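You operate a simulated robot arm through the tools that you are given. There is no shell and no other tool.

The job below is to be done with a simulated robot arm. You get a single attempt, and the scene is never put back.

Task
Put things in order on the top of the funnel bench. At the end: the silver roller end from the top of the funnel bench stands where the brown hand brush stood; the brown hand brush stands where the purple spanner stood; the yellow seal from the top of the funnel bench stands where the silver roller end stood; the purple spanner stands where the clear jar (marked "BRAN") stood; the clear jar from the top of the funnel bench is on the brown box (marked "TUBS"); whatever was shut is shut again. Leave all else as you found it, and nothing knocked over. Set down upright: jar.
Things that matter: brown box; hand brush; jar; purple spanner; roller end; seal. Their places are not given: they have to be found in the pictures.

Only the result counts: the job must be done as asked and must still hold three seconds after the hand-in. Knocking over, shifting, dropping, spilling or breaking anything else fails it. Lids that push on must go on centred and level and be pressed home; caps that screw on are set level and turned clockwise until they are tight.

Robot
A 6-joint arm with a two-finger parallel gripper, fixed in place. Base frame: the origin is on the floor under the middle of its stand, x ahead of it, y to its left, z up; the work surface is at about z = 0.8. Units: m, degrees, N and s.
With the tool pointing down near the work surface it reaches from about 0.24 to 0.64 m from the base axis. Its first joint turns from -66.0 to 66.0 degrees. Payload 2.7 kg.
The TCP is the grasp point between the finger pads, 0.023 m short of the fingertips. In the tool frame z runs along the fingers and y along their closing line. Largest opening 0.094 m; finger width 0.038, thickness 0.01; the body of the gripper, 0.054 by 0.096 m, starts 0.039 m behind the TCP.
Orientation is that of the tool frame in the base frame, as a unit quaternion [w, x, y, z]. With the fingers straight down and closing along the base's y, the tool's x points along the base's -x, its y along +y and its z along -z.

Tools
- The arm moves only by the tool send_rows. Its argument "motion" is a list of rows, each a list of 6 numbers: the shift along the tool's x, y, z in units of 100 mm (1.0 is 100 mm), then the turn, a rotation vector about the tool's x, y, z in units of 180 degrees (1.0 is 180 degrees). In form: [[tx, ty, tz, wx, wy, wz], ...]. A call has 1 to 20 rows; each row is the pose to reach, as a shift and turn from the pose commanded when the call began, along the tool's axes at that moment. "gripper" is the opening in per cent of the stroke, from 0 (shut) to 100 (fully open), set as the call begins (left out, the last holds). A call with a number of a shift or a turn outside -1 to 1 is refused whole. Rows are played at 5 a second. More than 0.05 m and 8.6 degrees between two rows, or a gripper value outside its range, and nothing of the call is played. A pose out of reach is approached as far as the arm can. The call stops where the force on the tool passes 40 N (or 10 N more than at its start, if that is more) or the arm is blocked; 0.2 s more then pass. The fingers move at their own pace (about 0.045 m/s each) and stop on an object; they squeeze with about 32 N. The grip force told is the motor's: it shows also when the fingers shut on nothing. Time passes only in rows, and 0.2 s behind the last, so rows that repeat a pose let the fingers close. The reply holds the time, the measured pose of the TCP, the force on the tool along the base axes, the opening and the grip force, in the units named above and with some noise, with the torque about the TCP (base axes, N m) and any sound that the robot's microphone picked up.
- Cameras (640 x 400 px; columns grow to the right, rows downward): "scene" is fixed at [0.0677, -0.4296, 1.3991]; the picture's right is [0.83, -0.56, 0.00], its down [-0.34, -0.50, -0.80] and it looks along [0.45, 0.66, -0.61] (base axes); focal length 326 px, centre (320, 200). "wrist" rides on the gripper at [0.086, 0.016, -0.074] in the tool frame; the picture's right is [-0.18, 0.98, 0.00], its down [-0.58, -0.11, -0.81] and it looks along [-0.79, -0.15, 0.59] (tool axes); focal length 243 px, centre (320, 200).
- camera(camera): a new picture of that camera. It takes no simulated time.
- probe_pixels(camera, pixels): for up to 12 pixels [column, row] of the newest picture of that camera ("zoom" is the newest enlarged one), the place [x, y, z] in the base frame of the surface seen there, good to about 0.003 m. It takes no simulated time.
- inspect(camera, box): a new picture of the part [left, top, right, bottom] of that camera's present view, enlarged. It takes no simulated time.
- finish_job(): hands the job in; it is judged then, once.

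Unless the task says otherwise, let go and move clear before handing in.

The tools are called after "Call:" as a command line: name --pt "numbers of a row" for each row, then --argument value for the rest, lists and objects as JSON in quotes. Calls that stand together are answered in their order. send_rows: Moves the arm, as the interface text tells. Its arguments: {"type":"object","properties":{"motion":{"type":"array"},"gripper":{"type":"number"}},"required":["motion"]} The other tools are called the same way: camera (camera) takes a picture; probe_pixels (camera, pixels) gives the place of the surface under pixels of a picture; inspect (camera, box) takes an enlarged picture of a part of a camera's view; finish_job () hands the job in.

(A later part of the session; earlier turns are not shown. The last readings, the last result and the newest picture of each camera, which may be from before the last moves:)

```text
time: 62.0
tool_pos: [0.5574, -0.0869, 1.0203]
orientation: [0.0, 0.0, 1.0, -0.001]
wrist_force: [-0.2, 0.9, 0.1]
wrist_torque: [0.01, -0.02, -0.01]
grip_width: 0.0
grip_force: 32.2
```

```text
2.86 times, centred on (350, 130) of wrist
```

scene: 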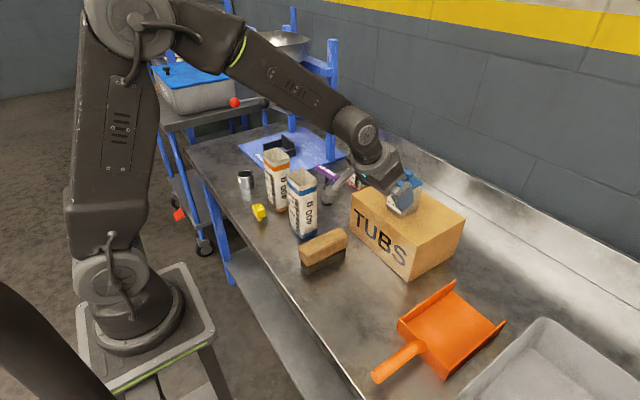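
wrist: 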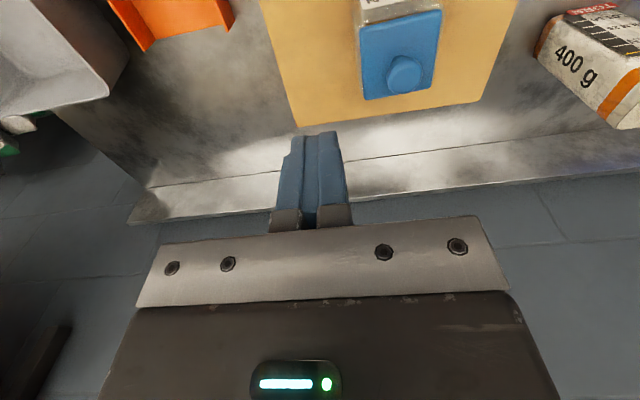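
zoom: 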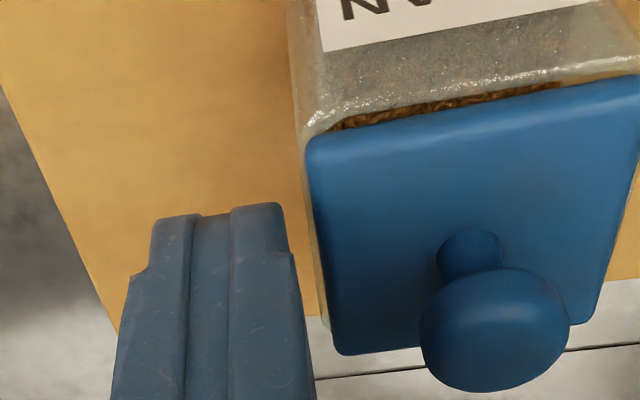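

About 5 mm remains between finger (zoom 292) and lid edge (zoom 320). I step 4 mm, then 1 mm at a time.

Call:
send_rows --pt "0 0.02 0 0 0 0" --pt "0 0.04 0 0 0 0" --pt "0 0.04 0 0 0 0"

Call:
inspect --camera "wrist" --box '[260, 60, 440, 200]'

Call:
send_rows --pt "0 0.01 0 0 0 0" --pt "0 0.01 0 0 0 0"

Call:
inspect --camera "wrist" --box '[260, 60, 440, 200]'

```text
time: 62.8
tool_pos: [0.5565, -0.0828, 1.0196]
orientation: [0.0, 0.001, 1.0, -0.001]
wrist_force: [-1.2, 0.7, 0.8]
wrist_torque: [0.04, 0.02, -0.04]
grip_width: 0.0001
grip_force: 32.8
```

```text
2.86 times, centred on (350, 130) of wrist
```

zoom: 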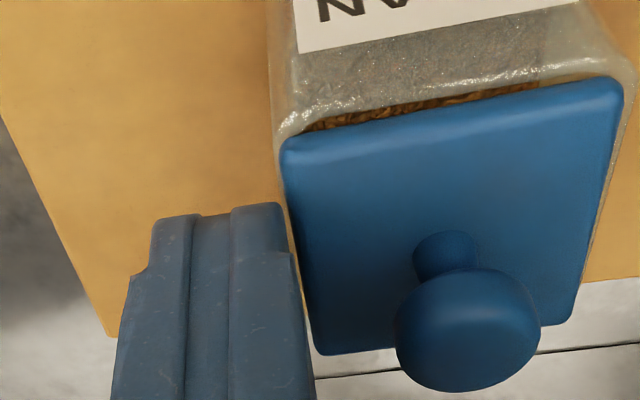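

```text
time: 63.4
tool_pos: [0.5557, -0.0825, 1.0201]
orientation: [0.0, -0.001, 1.0, -0.001]
wrist_force: [-0.5, 0.8, 0.9]
wrist_torque: [0.03, 0.03, 0.02]
grip_width: 0.0002
grip_force: 32.0
```

```text
2.86 times, centred on (350, 130) of wrist
```

zoom: 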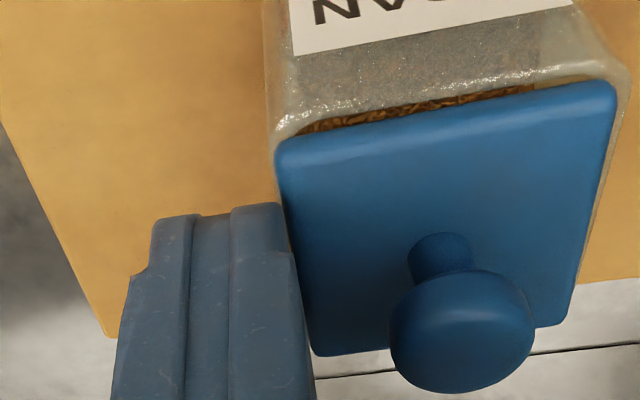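

The finger is just touching the lid's edge. I continue 1 mm steps, comparing lid and label positions.

Call:
send_rows --pt "0 0.01 0 0 0 0" --pt "0 0.01 0 0 0 0"

Call:
inspect --camera "wrist" --box '[260, 60, 440, 200]'

Call:
send_rows --pt "0 0.01 0 0 0 0" --pt "0 0.01 0 0 0 0"

Call:
inspect --camera "wrist" --box '[260, 60, 440, 200]'

Call:
inspect --camera "scene" --box '[370, 150, 450, 220]'

```text
time: 64.0
tool_pos: [0.556, -0.0813, 1.0207]
orientation: [0.0, 0.0, 1.0, 0.0]
wrist_force: [0.1, -0.5, -0.9]
wrist_torque: [0.01, 0.0, -0.01]
grip_width: 0.0
grip_force: 31.9
```

```text
2.86 times, centred on (350, 130) of wrist
```

zoom: 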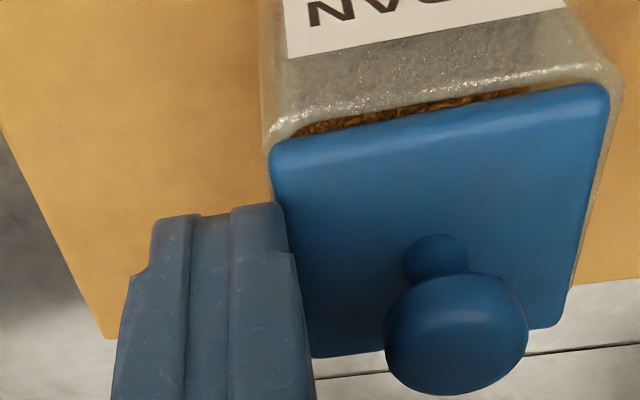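

```text
time: 64.6
tool_pos: [0.5559, -0.0796, 1.0197]
orientation: [0.0, 0.001, 1.0, 0.001]
wrist_force: [-0.5, -1.0, -0.1]
wrist_torque: [0.01, 0.01, 0.04]
grip_width: 0.0001
grip_force: 31.6
```

```text
2.86 times, centred on (350, 130) of wrist
```

zoom: 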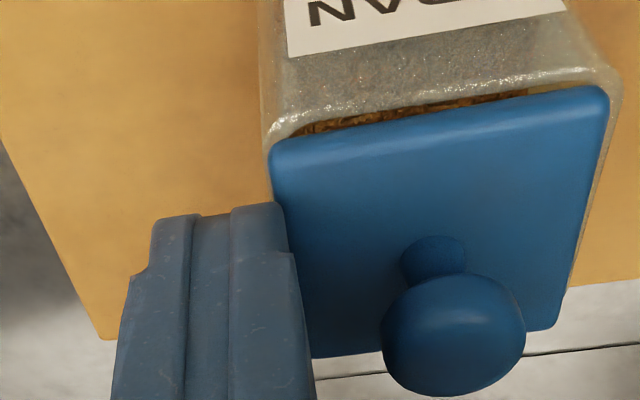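

```text
5.71 times, centred on (410, 185) of scene
```

zoom: 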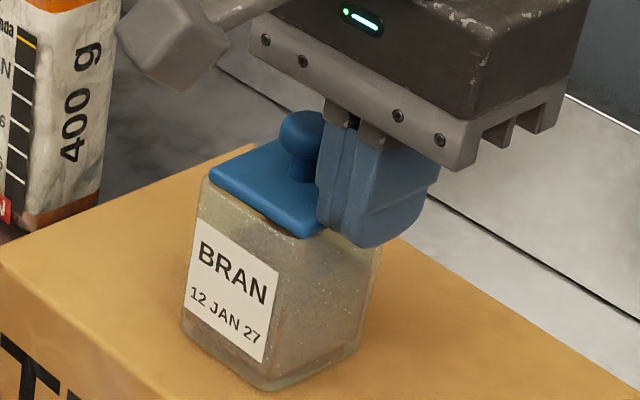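

Lid and jar moved together with the finger (wrist label and lid stayed fixed relative to each other between the last two pictures), so the lid is locked on the jar. I back the finger away and rise.

Call:
send_rows --pt "0 -0.1 0 0 0 0" --pt "0 -0.15 0 0 0 0" --pt "0 -0.15 -0.3 0 0 0" --pt "0 -0.15 -0.7 0 0 0" --pt "0 -0.15 -1.0 0 0 0"

Call:
send_rows --pt "0 0.4 -0.1 0 0 0" --pt "0.05 0.8 -0.2 0 0 0" --pt "0.1 1.0 -0.2 0 0 0" --gripper 100

Call:
camera --camera "scene"

Call:
camera --camera "wrist"

```text
time: 65.8
tool_pos: [0.5559, -0.0954, 1.1201]
orientation: [0.0, 0.0, 1.0, 0.0]
wrist_force: [-0.2, 0.5, 0.7]
wrist_torque: [-0.02, -0.01, 0.05]
grip_width: 0.0
grip_force: 32.2
```

```text
time: 66.6
tool_pos: [0.5453, 0.0037, 1.1393]
orientation: [0.0, -0.001, 1.0, 0.0]
wrist_force: [-0.1, -0.4, -0.2]
wrist_torque: [0.05, 0.01, 0.01]
grip_width: 0.0688
grip_force: 0.2
```

```text
taken
```

scene: 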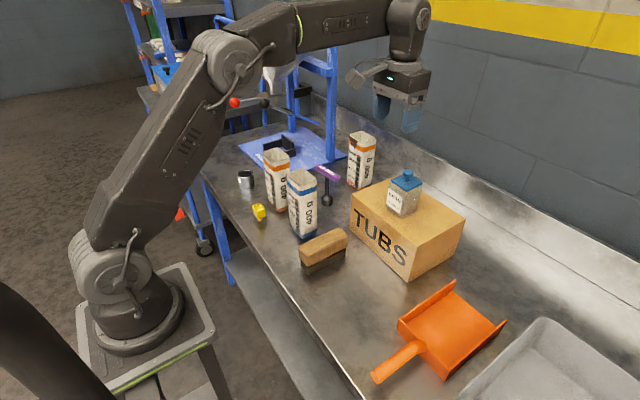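

```text
taken
```

wrist: 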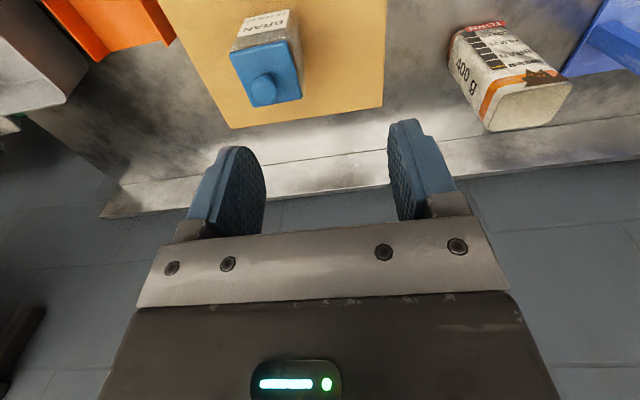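

The jar stands shut on the box (scene px 404,190). Now I examine the spanner's surroundings: blue post, mat, bracket and torn bag.

Call:
inspect --camera "scene" --box '[240, 100, 400, 220]'

Call:
probe_pixels --camera "scene" --pixels '[[331, 156], [331, 120], [327, 75], [292, 130], [285, 140], [297, 148], [265, 150], [360, 145], [372, 140], [352, 185], [368, 185], [345, 156]]'

Call:
probe_pixels --camera "scene" --pixels '[[317, 168], [341, 180], [328, 174], [326, 201], [320, 180], [326, 190], [318, 166], [340, 178], [335, 178], [322, 171], [326, 205], [310, 60]]'

```text
3.33 times, centred on (320, 160) of scene
```

zoom: 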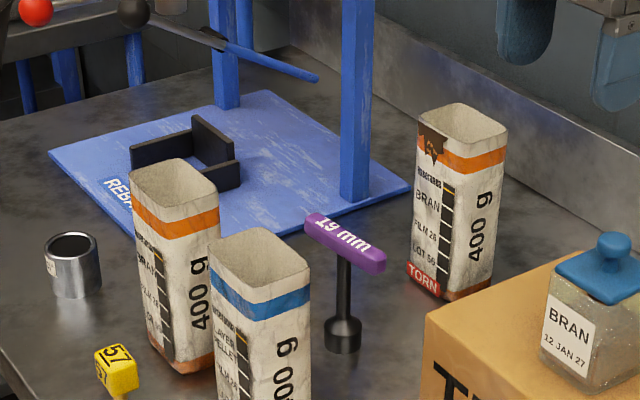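

```text
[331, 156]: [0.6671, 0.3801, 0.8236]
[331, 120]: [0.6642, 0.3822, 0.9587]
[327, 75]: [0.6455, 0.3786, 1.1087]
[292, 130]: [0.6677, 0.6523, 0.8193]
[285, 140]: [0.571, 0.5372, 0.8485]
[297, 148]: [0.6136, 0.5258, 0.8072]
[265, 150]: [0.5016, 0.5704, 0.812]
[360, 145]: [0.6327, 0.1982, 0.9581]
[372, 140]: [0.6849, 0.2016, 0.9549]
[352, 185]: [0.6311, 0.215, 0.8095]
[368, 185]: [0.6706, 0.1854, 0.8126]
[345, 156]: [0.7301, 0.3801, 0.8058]
```

```text
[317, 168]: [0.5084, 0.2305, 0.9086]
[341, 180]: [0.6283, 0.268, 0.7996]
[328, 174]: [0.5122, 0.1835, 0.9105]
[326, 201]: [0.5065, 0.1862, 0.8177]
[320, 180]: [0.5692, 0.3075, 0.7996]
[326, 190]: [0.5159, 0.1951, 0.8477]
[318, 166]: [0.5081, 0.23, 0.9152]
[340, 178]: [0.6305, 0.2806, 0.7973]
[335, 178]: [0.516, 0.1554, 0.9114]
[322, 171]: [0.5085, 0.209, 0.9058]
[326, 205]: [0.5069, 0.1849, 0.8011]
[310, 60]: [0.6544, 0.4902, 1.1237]
```

The posts and beams sit at x>0.64, y>0.37, clear of the spanner; its handle centre is ≈(0.516,0.193) running nearly along y. I move above it, turning the gripper so the fingers close across the handle.

Call:
send_rows --pt "0.05 0.33 0 0 0 0" --pt "0.1 0.66 0 0 0 0" --pt "0.15 1.0 0 0 0 0" --gripper 60

Call:
send_rows --pt "0.014 0.09 0 0 0 0.043" --pt "0.028 0.18 0 0 0 0.086" --pt "0.042 0.27 0 0 0 0.129" --pt "0.056 0.36 0 0 0 0.172" --pt "0.07 0.45 0 0 0 0.215" --pt "0.084 0.54 0 0 0 0.258" --pt "0.098 0.63 0 0 0 0.301" --pt "0.112 0.72 0 0 0 0.344" --pt "0.126 0.81 0 0 0 0.387" --pt "0.14 0.9 0 0 0 0.43" --pt "0.14 0.9 0 0 0 0.43"

Call:
camera --camera "wrist"

Call:
camera --camera "scene"

```text
time: 67.4
tool_pos: [0.5289, 0.106, 1.1366]
orientation: [0.0, 0.0, 1.0, 0.0]
wrist_force: [-0.9, -0.1, -0.4]
wrist_torque: [0.01, 0.01, 0.0]
grip_width: 0.0566
grip_force: 0.0
```

```text
time: 69.8
tool_pos: [0.5176, 0.1953, 1.1412]
orientation: [-0.001, 0.626, 0.78, 0.001]
wrist_force: [-0.4, 0.2, -0.2]
wrist_torque: [0.01, 0.01, -0.02]
grip_width: 0.0565
grip_force: 0.1
```

```text
taken
```

wrist: 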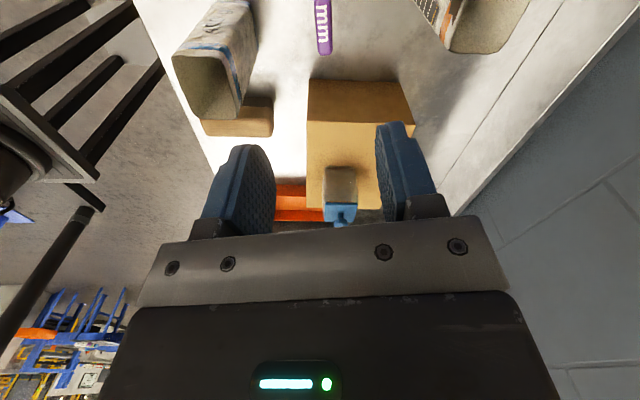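

```text
taken
```

scene: 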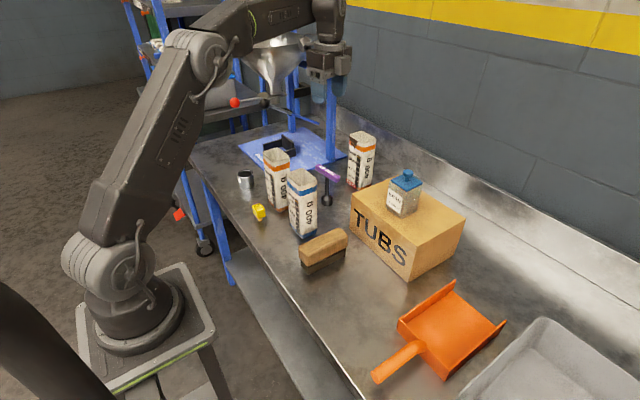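

The spanner handle's near end shows at wrist px (325,53). I descend 100 mm to see it better and refine its angle.

Call:
send_rows --pt "0 0 0.35 0 0 0" --pt "0 0 0.7 0 0 0" --pt "0 0 1.0 0 0 0" --pt "0 0 1.0 0 0 0"

Call:
camera --camera "wrist"

Call:
inspect --camera "wrist" --box '[240, 0, 400, 110]'

```text
time: 70.8
tool_pos: [0.5184, 0.1945, 1.0388]
orientation: [0.0, 0.625, 0.78, 0.0]
wrist_force: [0.3, -0.4, 0.6]
wrist_torque: [0.01, -0.01, 0.01]
grip_width: 0.0562
grip_force: 0.0
```

```text
taken
```

wrist: 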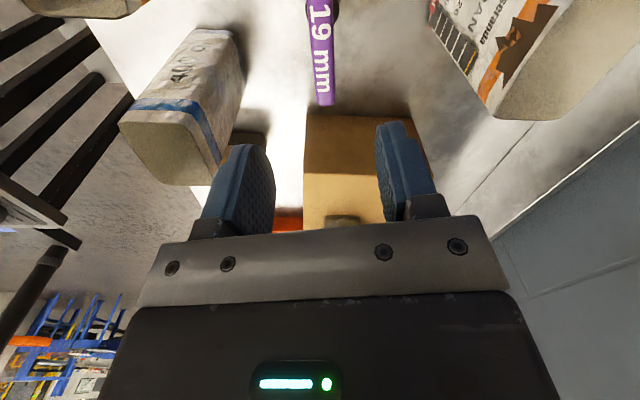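

```text
3.64 times, centred on (320, 55) of wrist
```

zoom: 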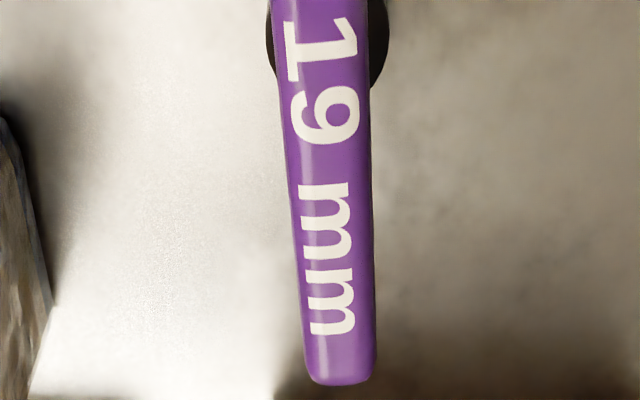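

Geometry from this view gives handle yaw ≈5.8° and the shaft/socket centre at (0.519, 0.199). I adjust (+4 mm y, turn 6.8°) and descend 80 mm.

Call:
send_rows --pt "0.02 0.01 0.1 0 0 0.019" --pt "0.037 0.019 0.3 0 0 0.038" --pt "0.037 0.019 0.55 0 0 0.038" --pt "0.037 0.019 0.8 0 0 0.038" --pt "0.037 0.019 0.8 0 0 0.038"

Call:
camera --camera "wrist"

Call:
inspect --camera "scene" --box '[280, 110, 380, 220]'

```text
time: 72.0
tool_pos: [0.5181, 0.1993, 0.9608]
orientation: [0.0, 0.671, 0.741, 0.0]
wrist_force: [0.7, 0.7, 0.1]
wrist_torque: [-0.01, 0.01, 0.02]
grip_width: 0.057
grip_force: 0.0
```

```text
taken
```

wrist: 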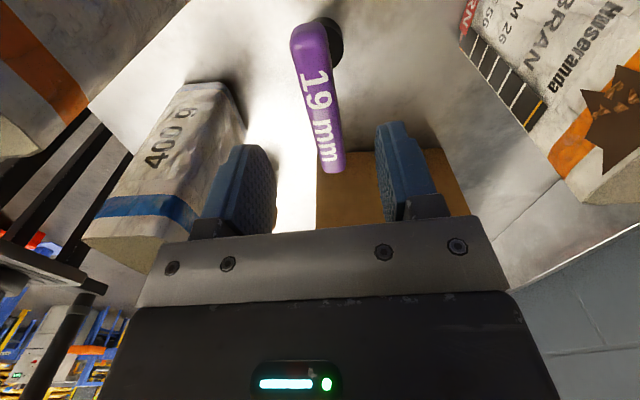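

```text
3.64 times, centred on (330, 165) of scene
```

zoom: 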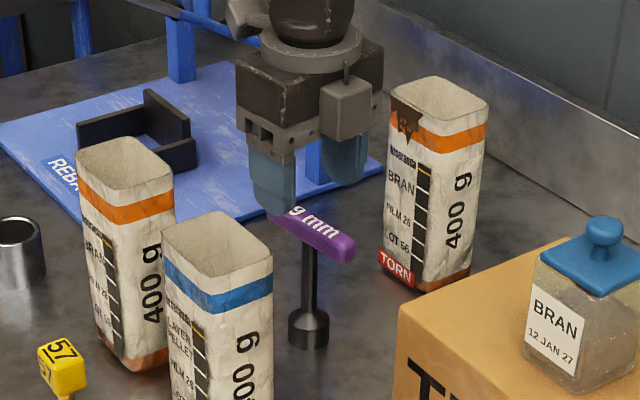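

The full handle is now visible between the fingers (wrist px 308,28 to 333,172). I probe it directly to settle its centre.

Call:
probe_pixels --camera "wrist" --pixels '[[308, 30], [333, 165], [320, 100], [310, 50], [328, 140], [340, 30], [342, 50], [314, 80]]'

Call:
probe_pixels --camera "scene" --pixels '[[340, 180], [338, 179], [332, 177], [325, 198], [328, 205], [326, 190], [325, 183], [333, 200], [320, 200]]'

```text
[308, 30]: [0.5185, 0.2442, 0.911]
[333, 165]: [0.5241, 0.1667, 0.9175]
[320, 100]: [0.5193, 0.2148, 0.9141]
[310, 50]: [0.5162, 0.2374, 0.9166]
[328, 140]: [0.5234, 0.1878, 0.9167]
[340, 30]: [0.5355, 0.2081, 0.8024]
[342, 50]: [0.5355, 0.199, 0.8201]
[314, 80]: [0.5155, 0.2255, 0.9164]
```

```text
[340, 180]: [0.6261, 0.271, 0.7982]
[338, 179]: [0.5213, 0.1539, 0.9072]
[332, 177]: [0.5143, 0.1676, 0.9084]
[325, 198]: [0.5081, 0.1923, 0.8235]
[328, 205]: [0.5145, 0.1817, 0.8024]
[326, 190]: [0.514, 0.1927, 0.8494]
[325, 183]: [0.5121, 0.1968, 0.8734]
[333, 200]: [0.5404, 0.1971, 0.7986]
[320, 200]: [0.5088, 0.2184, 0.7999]
```

Direct probes put the handle's axis about 2.5 mm to the gripper's +y side and the shaft axis at ≈(0.520,0.200). I correct and descend 55 mm so the pads straddle the handle.

Call:
send_rows --pt "0.01 0.025 0.1 0 0 0" --pt "0.015 0.025 0.25 0 0 0" --pt "0.015 0.025 0.4 0 0 0" --pt "0.015 0.025 0.5 0 0 0" --pt "0.015 0.025 0.55 0 0 0" --pt "0.015 0.025 0.55 0 0 0"

Call:
camera --camera "wrist"

Call:
inspect --camera "scene" --box '[280, 110, 380, 220]'

```text
time: 73.4
tool_pos: [0.521, 0.2004, 0.9061]
orientation: [0.0, 0.67, 0.742, 0.0]
wrist_force: [-0.4, 0.7, -0.7]
wrist_torque: [-0.01, 0.01, 0.03]
grip_width: 0.0563
grip_force: 0.0
```

```text
taken
```

wrist: 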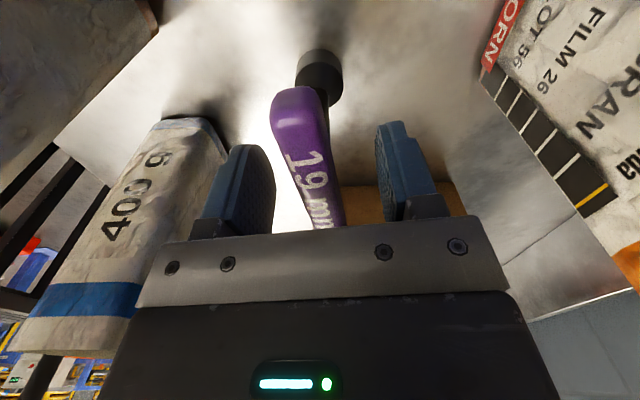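

```text
3.64 times, centred on (330, 165) of scene
```

zoom: 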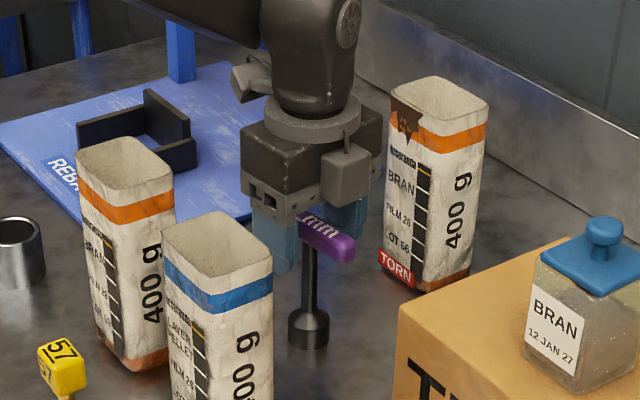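

The pads straddle the handle at z 0.906 with the shaft below. I close the fingers.

Call:
send_rows --pt "0 0 0 0 0 0" --pt "0 0 0 0 0 0" --pt "0 0 0 0 0 0" --pt "0 0 0 0 0 0" --pt "0 0 0 0 0 0" --gripper 0

Call:
inspect --camera "scene" --box '[280, 110, 380, 220]'

Call:
camera --camera "wrist"

```text
time: 74.6
tool_pos: [0.5199, 0.2009, 0.9056]
orientation: [0.001, 0.67, 0.743, -0.001]
wrist_force: [-1.0, 0.0, -0.5]
wrist_torque: [-0.07, 0.04, 0.01]
grip_width: 0.0176
grip_force: 32.0
```

```text
3.64 times, centred on (330, 165) of scene
```

zoom: 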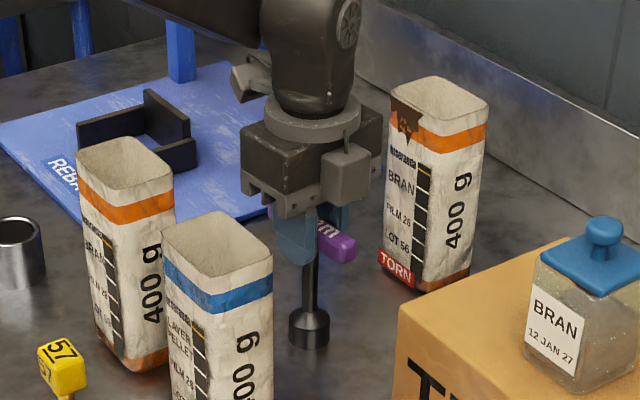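

```text
taken
```

wrist: 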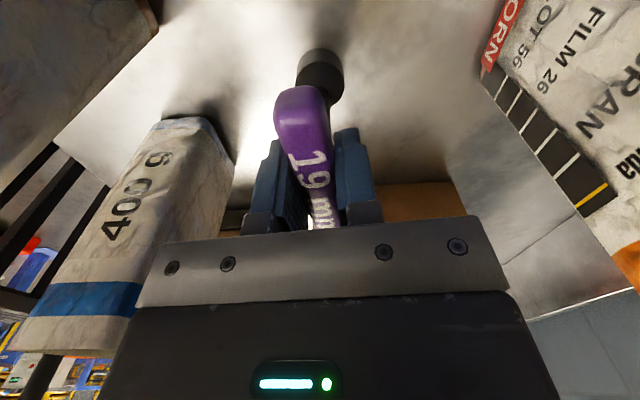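

The handle is gripped (0.0176 m) and the socket hasn't moved (zoom 309,330), so the spanner stands at ≈(0.5195,0.201). I lift it straight up slowly.

Call:
send_rows --pt "0 0 -0.05 0 0 0" --pt "0 0 -0.15 0 0 0" --pt "0 0 -0.35 0 0 0" --pt "0 0 -0.6 0 0 0" --pt "0 0 -0.85 0 0 0" --pt "0 0 -1.0 0 0 0"

Call:
inspect --camera "scene" --box '[270, 70, 390, 220]'

Call:
camera --camera "wrist"

```text
time: 76.0
tool_pos: [0.5209, 0.2021, 1.004]
orientation: [0.0, 0.671, 0.742, -0.001]
wrist_force: [-1.0, -0.1, -1.3]
wrist_torque: [0.0, 0.03, -0.03]
grip_width: 0.0176
grip_force: 31.8
```

```text
2.67 times, centred on (330, 145) of scene
```

zoom: 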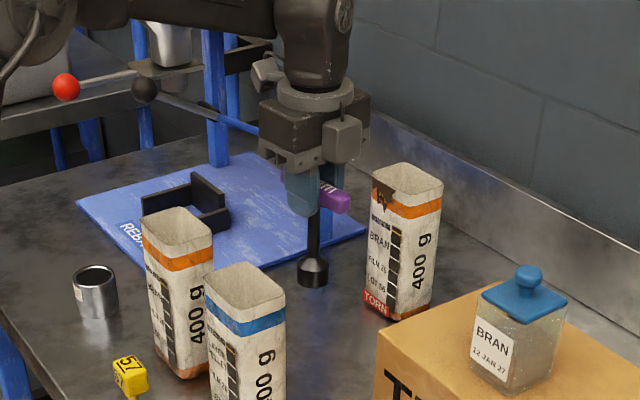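

```text
taken
```

wrist: 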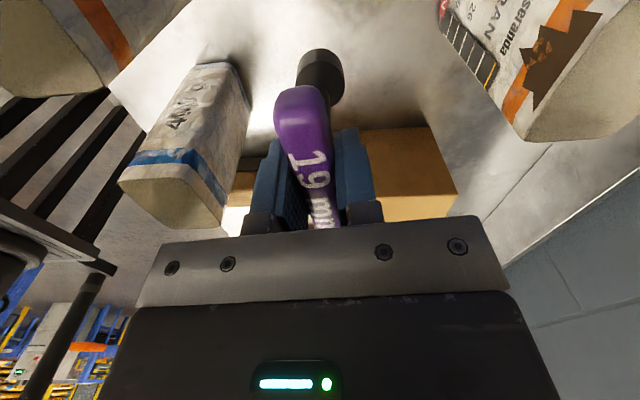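

The spanner hangs vertically in the grip. I raise another 100 mm and then carry it toward the jar's former place.

Call:
send_rows --pt "0 0 -0.3 0 0 0" --pt "0 0 -0.6 0 0 0" --pt "0 0 -0.9 0 0 0" --pt "0 0 -1.0 0 0 0"

Call:
send_rows --pt "-0.2 -0.12 0 0 0 0" --pt "-0.4 -0.24 0 0 0 0" --pt "-0.6 -0.37 0 0 0 0" --pt "-0.81 -0.4875 0 0 0 0"

Call:
send_rows --pt "-0.2 -0.12 0 0 0 0" --pt "-0.4 -0.24 0 0 0 0" --pt "-0.6 -0.37 0 0 0 0" --pt "-0.81 -0.4875 0 0 0 0"

Call:
send_rows --pt "-0.2 -0.12 0 0 0 0" --pt "-0.4 -0.24 0 0 0 0" --pt "-0.6 -0.37 0 0 0 0" --pt "-0.81 -0.4875 0 0 0 0"

Call:
send_rows --pt "-0.2 -0.12 0 0 0 0" --pt "-0.4 -0.24 0 0 0 0" --pt "-0.6 -0.37 0 0 0 0" --pt "-0.81 -0.4875 0 0 0 0" --pt "-0.81 -0.4875 0 0 0 0"

Call:
camera --camera "scene"

Call:
camera --camera "wrist"

```text
time: 77.0
tool_pos: [0.5212, 0.2005, 1.1058]
orientation: [0.0, 0.67, 0.742, 0.0]
wrist_force: [0.1, 0.5, -2.0]
wrist_torque: [0.02, 0.01, 0.01]
grip_width: 0.0177
grip_force: 31.9
```

```text
time: 78.0
tool_pos: [0.48, 0.1154, 1.1053]
orientation: [0.001, 0.67, 0.742, 0.0]
wrist_force: [0.1, 0.0, -1.8]
wrist_torque: [-0.02, 0.02, 0.02]
grip_width: 0.0179
grip_force: 31.9
```

```text
time: 79.0
tool_pos: [0.4399, 0.0297, 1.1048]
orientation: [0.0, 0.671, 0.741, 0.0]
wrist_force: [-0.1, 0.4, -2.3]
wrist_torque: [-0.01, -0.04, 0.05]
grip_width: 0.0177
grip_force: 32.6
```

```text
time: 80.0
tool_pos: [0.4012, -0.057, 1.1042]
orientation: [0.0, 0.67, 0.743, 0.001]
wrist_force: [-0.2, 0.5, -2.1]
wrist_torque: [0.0, 0.0, 0.02]
grip_width: 0.0177
grip_force: 32.3
```

```text
time: 81.2
tool_pos: [0.3594, -0.1429, 1.103]
orientation: [0.0, 0.67, 0.742, 0.0]
wrist_force: [0.4, 0.6, -2.0]
wrist_torque: [0.02, -0.01, 0.01]
grip_width: 0.0179
grip_force: 31.8
```

```text
taken
```

scene: 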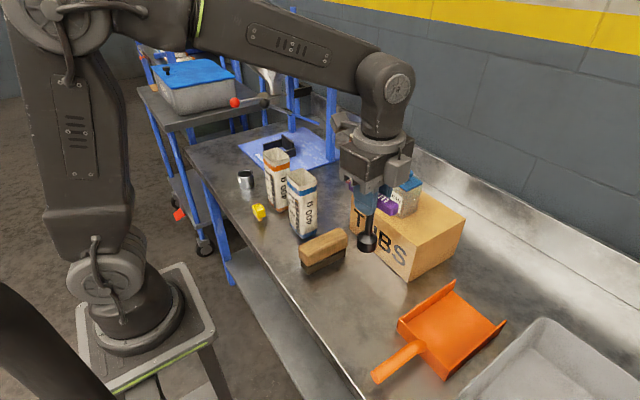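

```text
taken
```

wrist: 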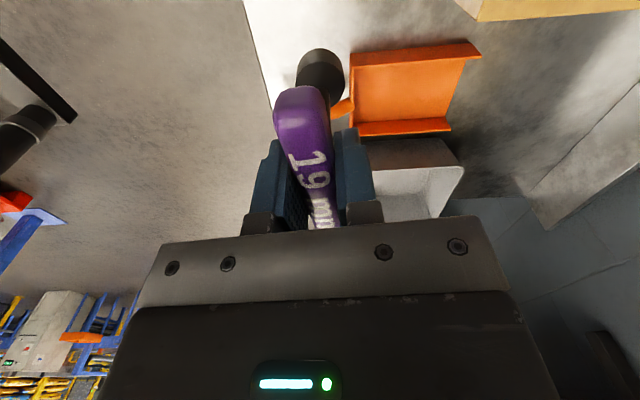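

The spanner is above the jar's old place (0.359,−0.143). I shift 1.5 mm back in y and lower 190 mm in two calls.

Call:
send_rows --pt "0.015 -0.01 0.25 0 0 0" --pt "0.015 -0.01 0.5 0 0 0" --pt "0.015 -0.01 0.75 0 0 0" --pt "0.015 -0.01 1.0 0 0 0"

Call:
send_rows --pt "0 0 0.25 0 0 0" --pt "0 0 0.5 0 0 0" --pt "0 0 0.7 0 0 0" --pt "0 0 0.85 0 0 0" --pt "0 0 0.91 0 0 0" --pt "0 0 0.91 0 0 0"

Call:
inspect --camera "scene" --box '[300, 210, 420, 330]'

```text
time: 82.2
tool_pos: [0.3583, -0.141, 1.0049]
orientation: [0.001, 0.67, 0.742, 0.001]
wrist_force: [0.5, 0.2, -1.5]
wrist_torque: [0.03, 0.03, 0.0]
grip_width: 0.0175
grip_force: 32.4
```

```text
time: 83.6
tool_pos: [0.3592, -0.1387, 0.9141]
orientation: [0.0, 0.67, 0.742, 0.0]
wrist_force: [0.3, 1.0, -2.0]
wrist_torque: [0.0, 0.01, 0.02]
grip_width: 0.0177
grip_force: 32.4
```

```text
3.33 times, centred on (360, 270) of scene
```

zoom: 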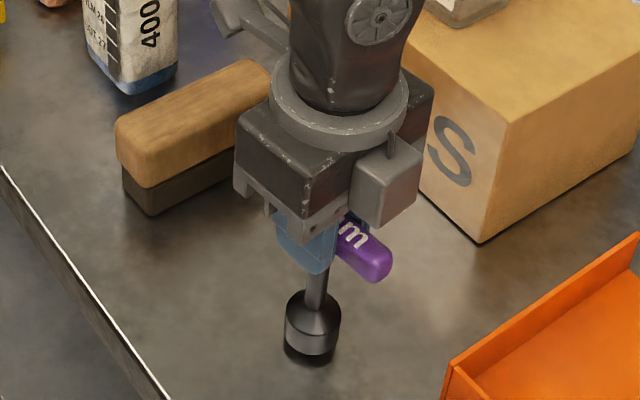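

The socket is about 8 mm above the bench. I lower 6 mm then step until contact.

Call:
send_rows --pt "0 0 0.03 0 0 0" --pt "0 0 0.06 0 0 0" --pt "0 0 0.06 0 0 0"

Call:
send_rows --pt "0 0 0.015 0 0 0" --pt "0 0 0.015 0 0 0"

Call:
send_rows --pt "0 0 0.01 0 0 0" --pt "0 0 0.01 0 0 0"

```text
time: 84.4
tool_pos: [0.3581, -0.1383, 0.9069]
orientation: [0.0, 0.671, 0.742, 0.0]
wrist_force: [-0.5, 0.4, -2.7]
wrist_torque: [-0.03, 0.0, 0.01]
grip_width: 0.0177
grip_force: 31.8
```

```text
time: 85.0
tool_pos: [0.3579, -0.1391, 0.9049]
orientation: [0.0, 0.67, 0.742, -0.001]
wrist_force: [-0.1, 0.5, -1.2]
wrist_torque: [0.0, 0.01, 0.0]
grip_width: 0.0179
grip_force: 32.3
```

```text
time: 85.6
tool_pos: [0.3592, -0.139, 0.9056]
orientation: [0.001, 0.67, 0.742, 0.001]
wrist_force: [-6.3, 5.7, 23.1]
wrist_torque: [0.44, 0.29, 0.02]
grip_width: 0.0179
grip_force: 32.4
```

Contact with 23 N. I back off 0.8 mm, check, then open the fingers.

Call:
send_rows --pt "0 0 -0.008 0 0 0" --pt "0 0 -0.008 0 0 0"

Call:
inspect --camera "scene" --box '[300, 210, 420, 330]'

```text
time: 86.2
tool_pos: [0.3598, -0.1395, 0.9056]
orientation: [0.001, 0.671, 0.742, 0.001]
wrist_force: [-1.1, 5.3, 12.6]
wrist_torque: [0.38, -0.04, 0.04]
grip_width: 0.0177
grip_force: 31.6
```

```text
3.33 times, centred on (360, 270) of scene
```

zoom: 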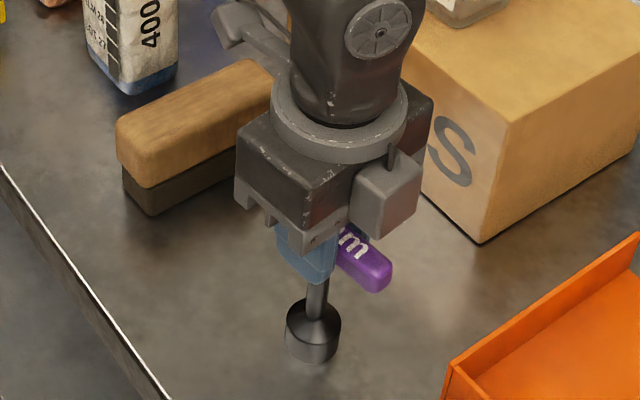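

Contact is at one edge (small tilt), residual 12.6 N. I back off another 1 mm and then release.

Call:
send_rows --pt "0 0 -0.01 0 0 0" --pt "0 0 -0.01 0 0 0"

Call:
send_rows --pt "0 0 0 0 0 0" --pt "0 0 0 0 0 0" --pt "0 0 0 0 0 0" --pt "0 0 0 0 0 0" --gripper 50

Call:
inspect --camera "scene" --box '[300, 210, 420, 330]'

Call:
camera --camera "wrist"

```text
time: 86.8
tool_pos: [0.357, -0.1399, 0.9065]
orientation: [-0.001, 0.67, 0.742, -0.001]
wrist_force: [-0.4, 0.5, -1.8]
wrist_torque: [-0.05, 0.04, 0.02]
grip_width: 0.0176
grip_force: 32.4
```

```text
time: 87.8
tool_pos: [0.3581, -0.1398, 0.9057]
orientation: [0.0, 0.67, 0.742, 0.001]
wrist_force: [0.8, 0.4, 1.3]
wrist_torque: [0.02, 0.03, -0.01]
grip_width: 0.0469
grip_force: 0.2
```

```text
3.33 times, centred on (360, 270) of scene
```

zoom: 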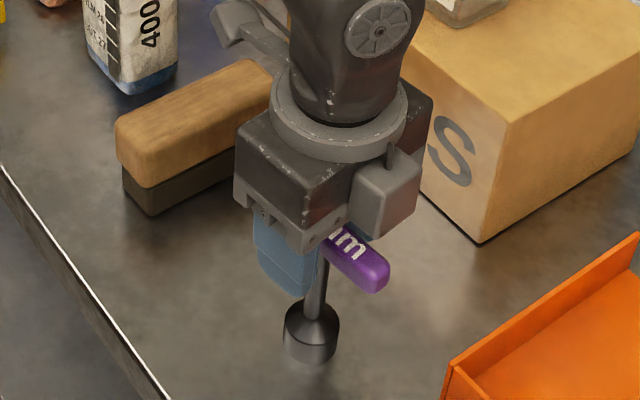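

```text
taken
```

wrist: 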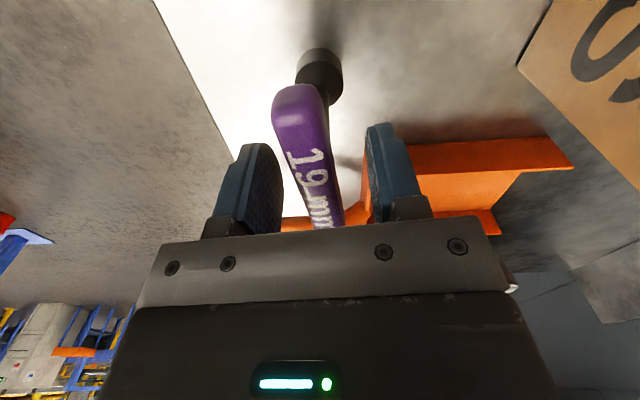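

The spanner stands on its own between open fingers. I rise straight up 100 mm and check.

Call:
send_rows --pt "0 0 -0.1 0 0 0" --pt "0 0 -0.3 0 0 0" --pt "0 0 -0.6 0 0 0" --pt "0 0 -1.0 0 0 0"

Call:
camera --camera "scene"

Call:
camera --camera "wrist"

```text
time: 88.8
tool_pos: [0.3568, -0.139, 1.0071]
orientation: [0.0, 0.671, 0.742, 0.0]
wrist_force: [0.2, -0.5, 0.2]
wrist_torque: [0.0, -0.01, -0.01]
grip_width: 0.0469
grip_force: 0.0
```

```text
taken
```

scene: 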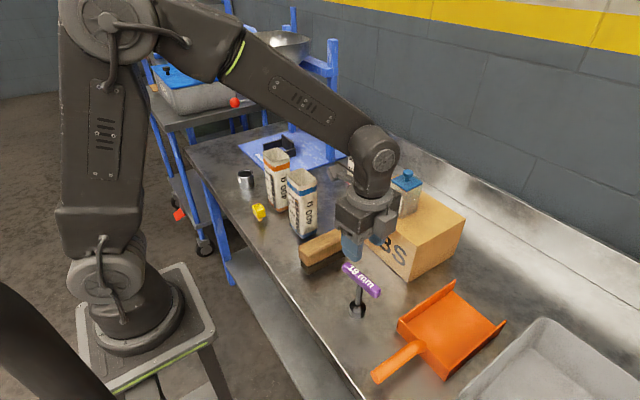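

```text
taken
```

wrist: 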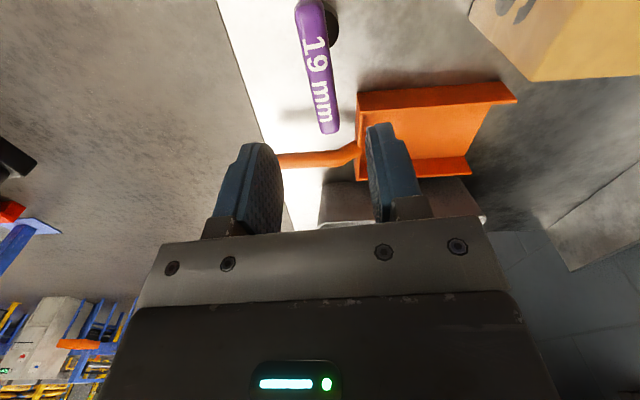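

The spanner stands upright at the jar's former spot (scene px 358,308). Next is the brush: I move over it and turn the gripper back to yaw 0.

Call:
send_rows --pt "0 0 -0.3 0 0 0" --pt "0.25 0.05 -0.6 0 0 0" --pt "0.55 0.12 -0.6 0 0 0" --pt "0.9 0.2 -0.6 0 0 0"

Call:
send_rows --pt "0.05 0.012 0 0 0 -0.0426" --pt "0.1 0.024 0 0 0 -0.0851" --pt "0.15 0.036 0 0 0 -0.1277" --pt "0.2 0.048 0 0 0 -0.1702" --pt "0.25 0.06 0 0 0 -0.2128" --pt "0.3 0.072 0 0 0 -0.2553" --pt "0.36 0.086 0 0 0 -0.2979" --pt "0.41 0.098 0 0 0 -0.3404" --pt "0.46 0.11 0 0 0 -0.383" --pt "0.51 0.122 0 0 0 -0.4255" --pt "0.56 0.134 0 0 0 -0.468" --pt "0.56 0.134 0 0 0 -0.468" --gripper 75

Call:
camera --camera "wrist"

Call:
inspect --camera "scene" --box '[280, 200, 400, 330]'

```text
time: 89.8
tool_pos: [0.3688, -0.0456, 1.0667]
orientation: [-0.001, 0.671, 0.741, 0.001]
wrist_force: [-0.8, -0.5, 0.0]
wrist_torque: [0.01, 0.0, 0.03]
grip_width: 0.0469
grip_force: 0.1
```

```text
time: 92.4
tool_pos: [0.3774, 0.0082, 1.0668]
orientation: [0.0, -0.001, 1.0, 0.0]
wrist_force: [0.6, -0.5, 0.1]
wrist_torque: [0.04, -0.01, 0.02]
grip_width: 0.0709
grip_force: 0.0
```

```text
taken
```

wrist: 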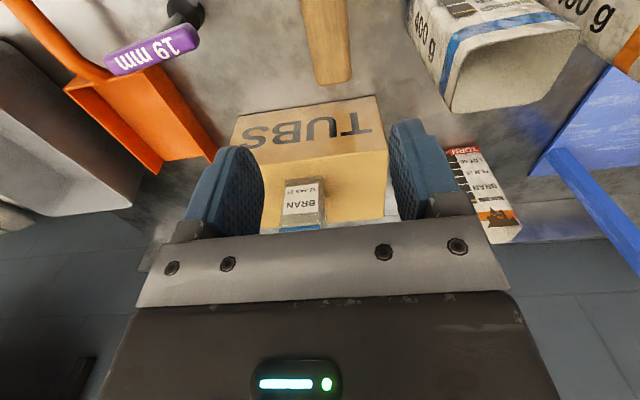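

```text
3.08 times, centred on (340, 265) of scene
```

zoom: 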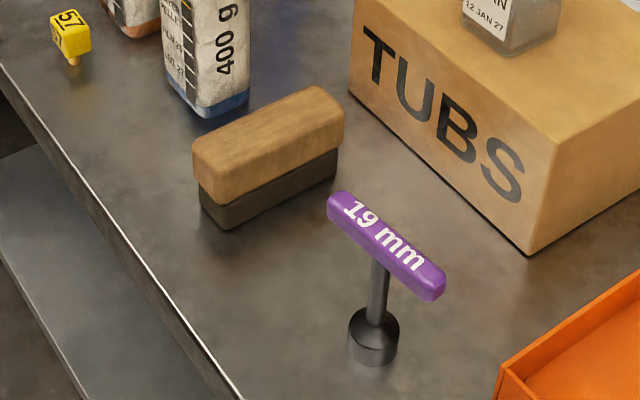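

The brush lies along x under the gripper (wrist px 300–352, 0–85). I probe its outline to refine centre and heading.

Call:
probe_pixels --camera "wrist" --pixels '[[318, 80], [350, 76], [334, 60], [304, 10], [341, 10], [310, 45], [346, 45], [325, 10], [330, 40]]'

Call:
probe_pixels --camera "zoom" --pixels '[[195, 150], [315, 90], [342, 115], [220, 180], [270, 130], [205, 205], [225, 225], [335, 175], [373, 345], [373, 330], [355, 325], [395, 325]]'

```text
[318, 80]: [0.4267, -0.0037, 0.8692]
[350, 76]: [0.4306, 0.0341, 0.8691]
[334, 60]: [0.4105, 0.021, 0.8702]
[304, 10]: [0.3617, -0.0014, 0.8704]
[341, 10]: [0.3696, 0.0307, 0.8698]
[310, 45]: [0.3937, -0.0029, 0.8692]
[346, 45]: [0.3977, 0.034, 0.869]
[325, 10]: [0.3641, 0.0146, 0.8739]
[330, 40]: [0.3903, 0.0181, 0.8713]
```

```text
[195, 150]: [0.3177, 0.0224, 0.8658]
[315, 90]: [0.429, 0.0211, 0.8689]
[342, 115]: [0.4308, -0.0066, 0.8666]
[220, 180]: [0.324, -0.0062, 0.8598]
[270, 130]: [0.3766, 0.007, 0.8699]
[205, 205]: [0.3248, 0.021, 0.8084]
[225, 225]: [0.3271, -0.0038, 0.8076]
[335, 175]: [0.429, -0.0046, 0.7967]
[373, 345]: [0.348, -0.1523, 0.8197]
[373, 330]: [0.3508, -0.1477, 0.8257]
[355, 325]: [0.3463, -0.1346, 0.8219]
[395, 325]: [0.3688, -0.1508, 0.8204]
```

Scene and wrist probes average to a brush centre of ≈(0.376,0.012) with wood between z 0.835 and 0.871; the spanner stands at ≈(0.359,−0.140). I descend over the brush.

Call:
send_rows --pt "0.014 0.038 0.25 0 0 0" --pt "0.014 0.038 0.5 0 0 0" --pt "0.014 0.038 0.75 0 0 0" --pt "0.014 0.038 1.0 0 0 0" --pt "0.014 0.038 1.0 0 0 0"

Call:
camera --camera "wrist"

Call:
inspect --camera "scene" --box '[270, 180, 390, 290]'

```text
time: 93.6
tool_pos: [0.3738, 0.0127, 0.9662]
orientation: [0.0, 0.0, 1.0, 0.0]
wrist_force: [0.7, 0.2, -0.6]
wrist_torque: [0.03, -0.02, 0.0]
grip_width: 0.0701
grip_force: 0.0
```

```text
taken
```

wrist: 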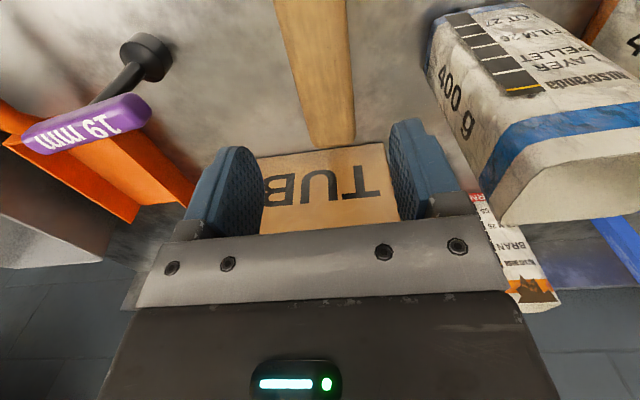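

```text
3.64 times, centred on (330, 235) of scene
```

zoom: 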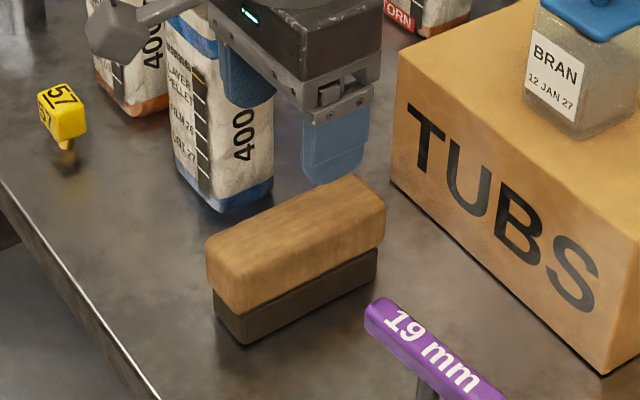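

The brush is centred under the TCP (centre y≈0.0125) and the blue-striped bag is 4 cm clear. I descend 112 mm in two calls.

Call:
send_rows --pt "0 0 0.3 0 0 0" --pt "0 0 0.6 0 0 0" --pt "0 0 0.85 0 0 0" --pt "0 0 1.0 0 0 0"

Call:
send_rows --pt "0 0 0.06 0 0 0" --pt "0 0 0.12 0 0 0" --pt "0 0 0.12 0 0 0"

Call:
inspect --camera "scene" --box '[270, 180, 390, 290]'

Call:
camera --camera "wrist"

```text
time: 94.6
tool_pos: [0.376, 0.0139, 0.8662]
orientation: [0.0, 0.001, 1.0, -0.001]
wrist_force: [-0.1, -0.2, -0.5]
wrist_torque: [0.01, 0.03, -0.04]
grip_width: 0.0705
grip_force: 0.1
```

```text
time: 95.4
tool_pos: [0.3757, 0.0131, 0.8542]
orientation: [0.001, 0.0, 1.0, 0.0]
wrist_force: [1.0, 0.4, -0.3]
wrist_torque: [0.02, 0.01, 0.01]
grip_width: 0.0702
grip_force: 0.0
```

```text
3.64 times, centred on (330, 235) of scene
```

zoom: 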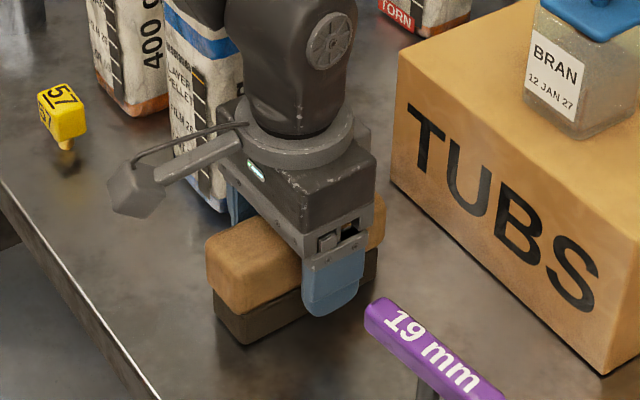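

```text
taken
```

wrist: 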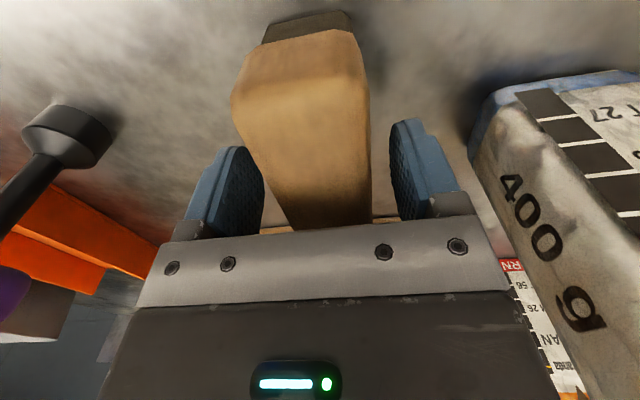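

The fingers straddle the brush's wood at mid-length (TCP 0.376,0.013,0.854). I close.

Call:
send_rows --pt "0 0 0 0 0 0" --pt "0 0 0 0 0 0" --pt "0 0 0 0 0 0" --pt "0 0 0 0 0 0" --pt "0 0 0 0 0 0" --gripper 0

Call:
send_rows --pt "0 0 -0.05 0 0 0" --pt "0 0 -0.2 0 0 0" --pt "0 0 -0.45 0 0 0" --pt "0 0 -0.75 0 0 0" --pt "0 0 -1.0 0 0 0"

Call:
inspect --camera "scene" --box '[270, 150, 390, 290]'

Call:
camera --camera "wrist"

```text
time: 96.6
tool_pos: [0.3754, 0.0126, 0.8544]
orientation: [-0.001, 0.0, 1.0, 0.0]
wrist_force: [0.5, 0.2, 0.1]
wrist_torque: [0.01, -0.01, 0.03]
grip_width: 0.0419
grip_force: 31.1
```

```text
time: 97.8
tool_pos: [0.3743, 0.0114, 0.9538]
orientation: [0.0, 0.0, 1.0, 0.0]
wrist_force: [-0.1, 0.5, -0.8]
wrist_torque: [0.05, -0.02, 0.01]
grip_width: 0.0417
grip_force: 31.6
```

```text
2.86 times, centred on (330, 220) of scene
```

zoom: 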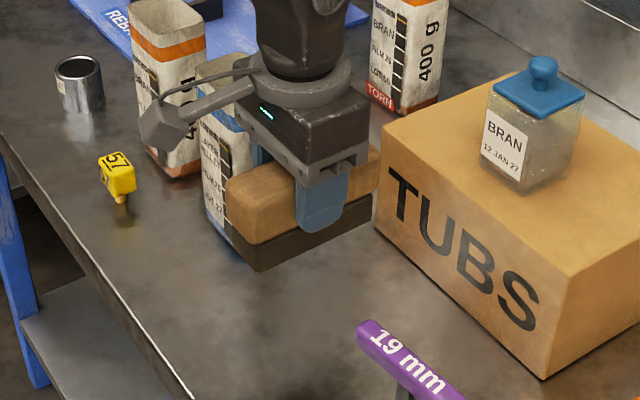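

```text
taken
```

wrist: 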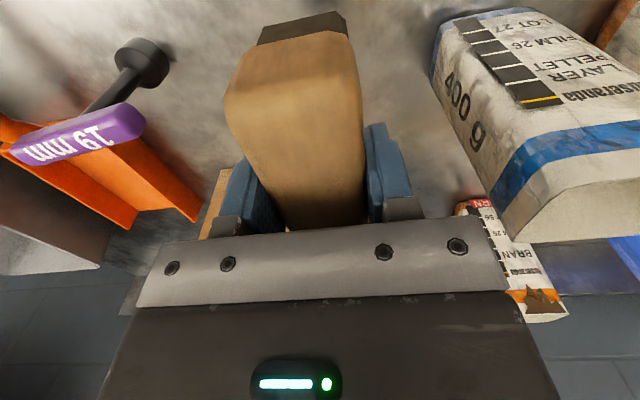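

The brush is held (0.0417 m wide, centre ≈(0.3755,0.013)). I raise it over bag height and carry it to the spanner's old place (0.5195,0.201).

Call:
send_rows --pt "0 0 -0.3 0 0 0" --pt "0 0 -0.6 0 0 0" --pt "0 0 -0.9 0 0 0" --pt "0 0 -1.0 0 0 0"

Call:
send_rows --pt "-0.15 0.2 -0.1 0 0 0" --pt "-0.33 0.43 -0.1 0 0 0" --pt "-0.53 0.69 -0.1 0 0 0" --pt "-0.72 0.942 -0.1 0 0 0"

Call:
send_rows --pt "-0.18 0.23 0 0 0 0" --pt "-0.36 0.47 0 0 0 0" --pt "-0.54 0.71 0 0 0 0" --pt "-0.72 0.942 0 0 0 0" --pt "-0.72 0.942 0 0 0 0"

Call:
camera --camera "scene"

Call:
camera --camera "wrist"

```text
time: 98.8
tool_pos: [0.375, 0.0127, 1.0548]
orientation: [-0.001, 0.0, 1.0, -0.001]
wrist_force: [0.1, 0.3, -1.3]
wrist_torque: [-0.01, 0.02, 0.02]
grip_width: 0.0416
grip_force: 32.1
```

```text
time: 99.8
tool_pos: [0.4471, 0.1085, 1.0642]
orientation: [0.001, 0.0, 1.0, 0.0]
wrist_force: [0.4, 0.5, -1.1]
wrist_torque: [-0.01, 0.02, 0.04]
grip_width: 0.0418
grip_force: 31.2
```

```text
time: 101.0
tool_pos: [0.5199, 0.2003, 1.0653]
orientation: [-0.001, 0.0, 1.0, -0.001]
wrist_force: [0.0, 0.1, -0.9]
wrist_torque: [-0.02, 0.0, 0.0]
grip_width: 0.042
grip_force: 31.9
```

```text
taken
```

scene: 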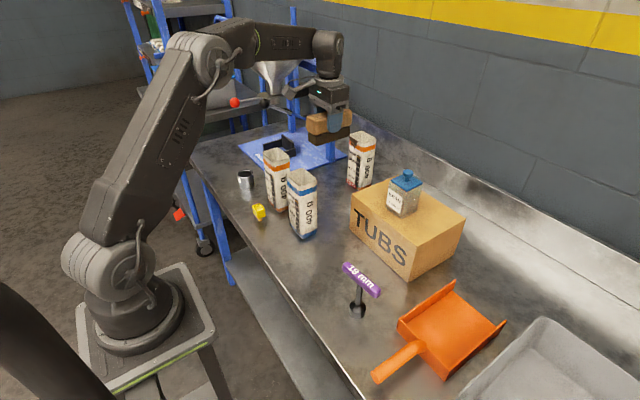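

```text
taken
```

wrist: 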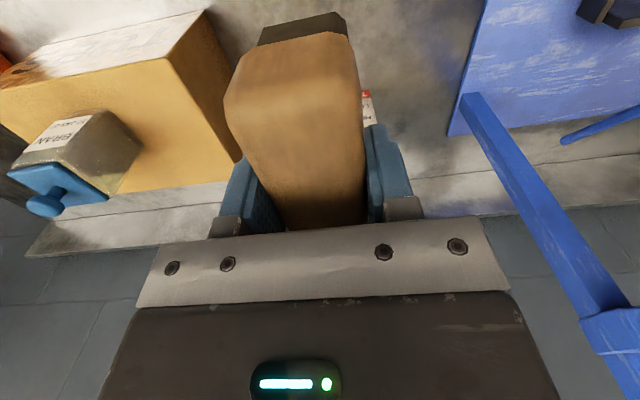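

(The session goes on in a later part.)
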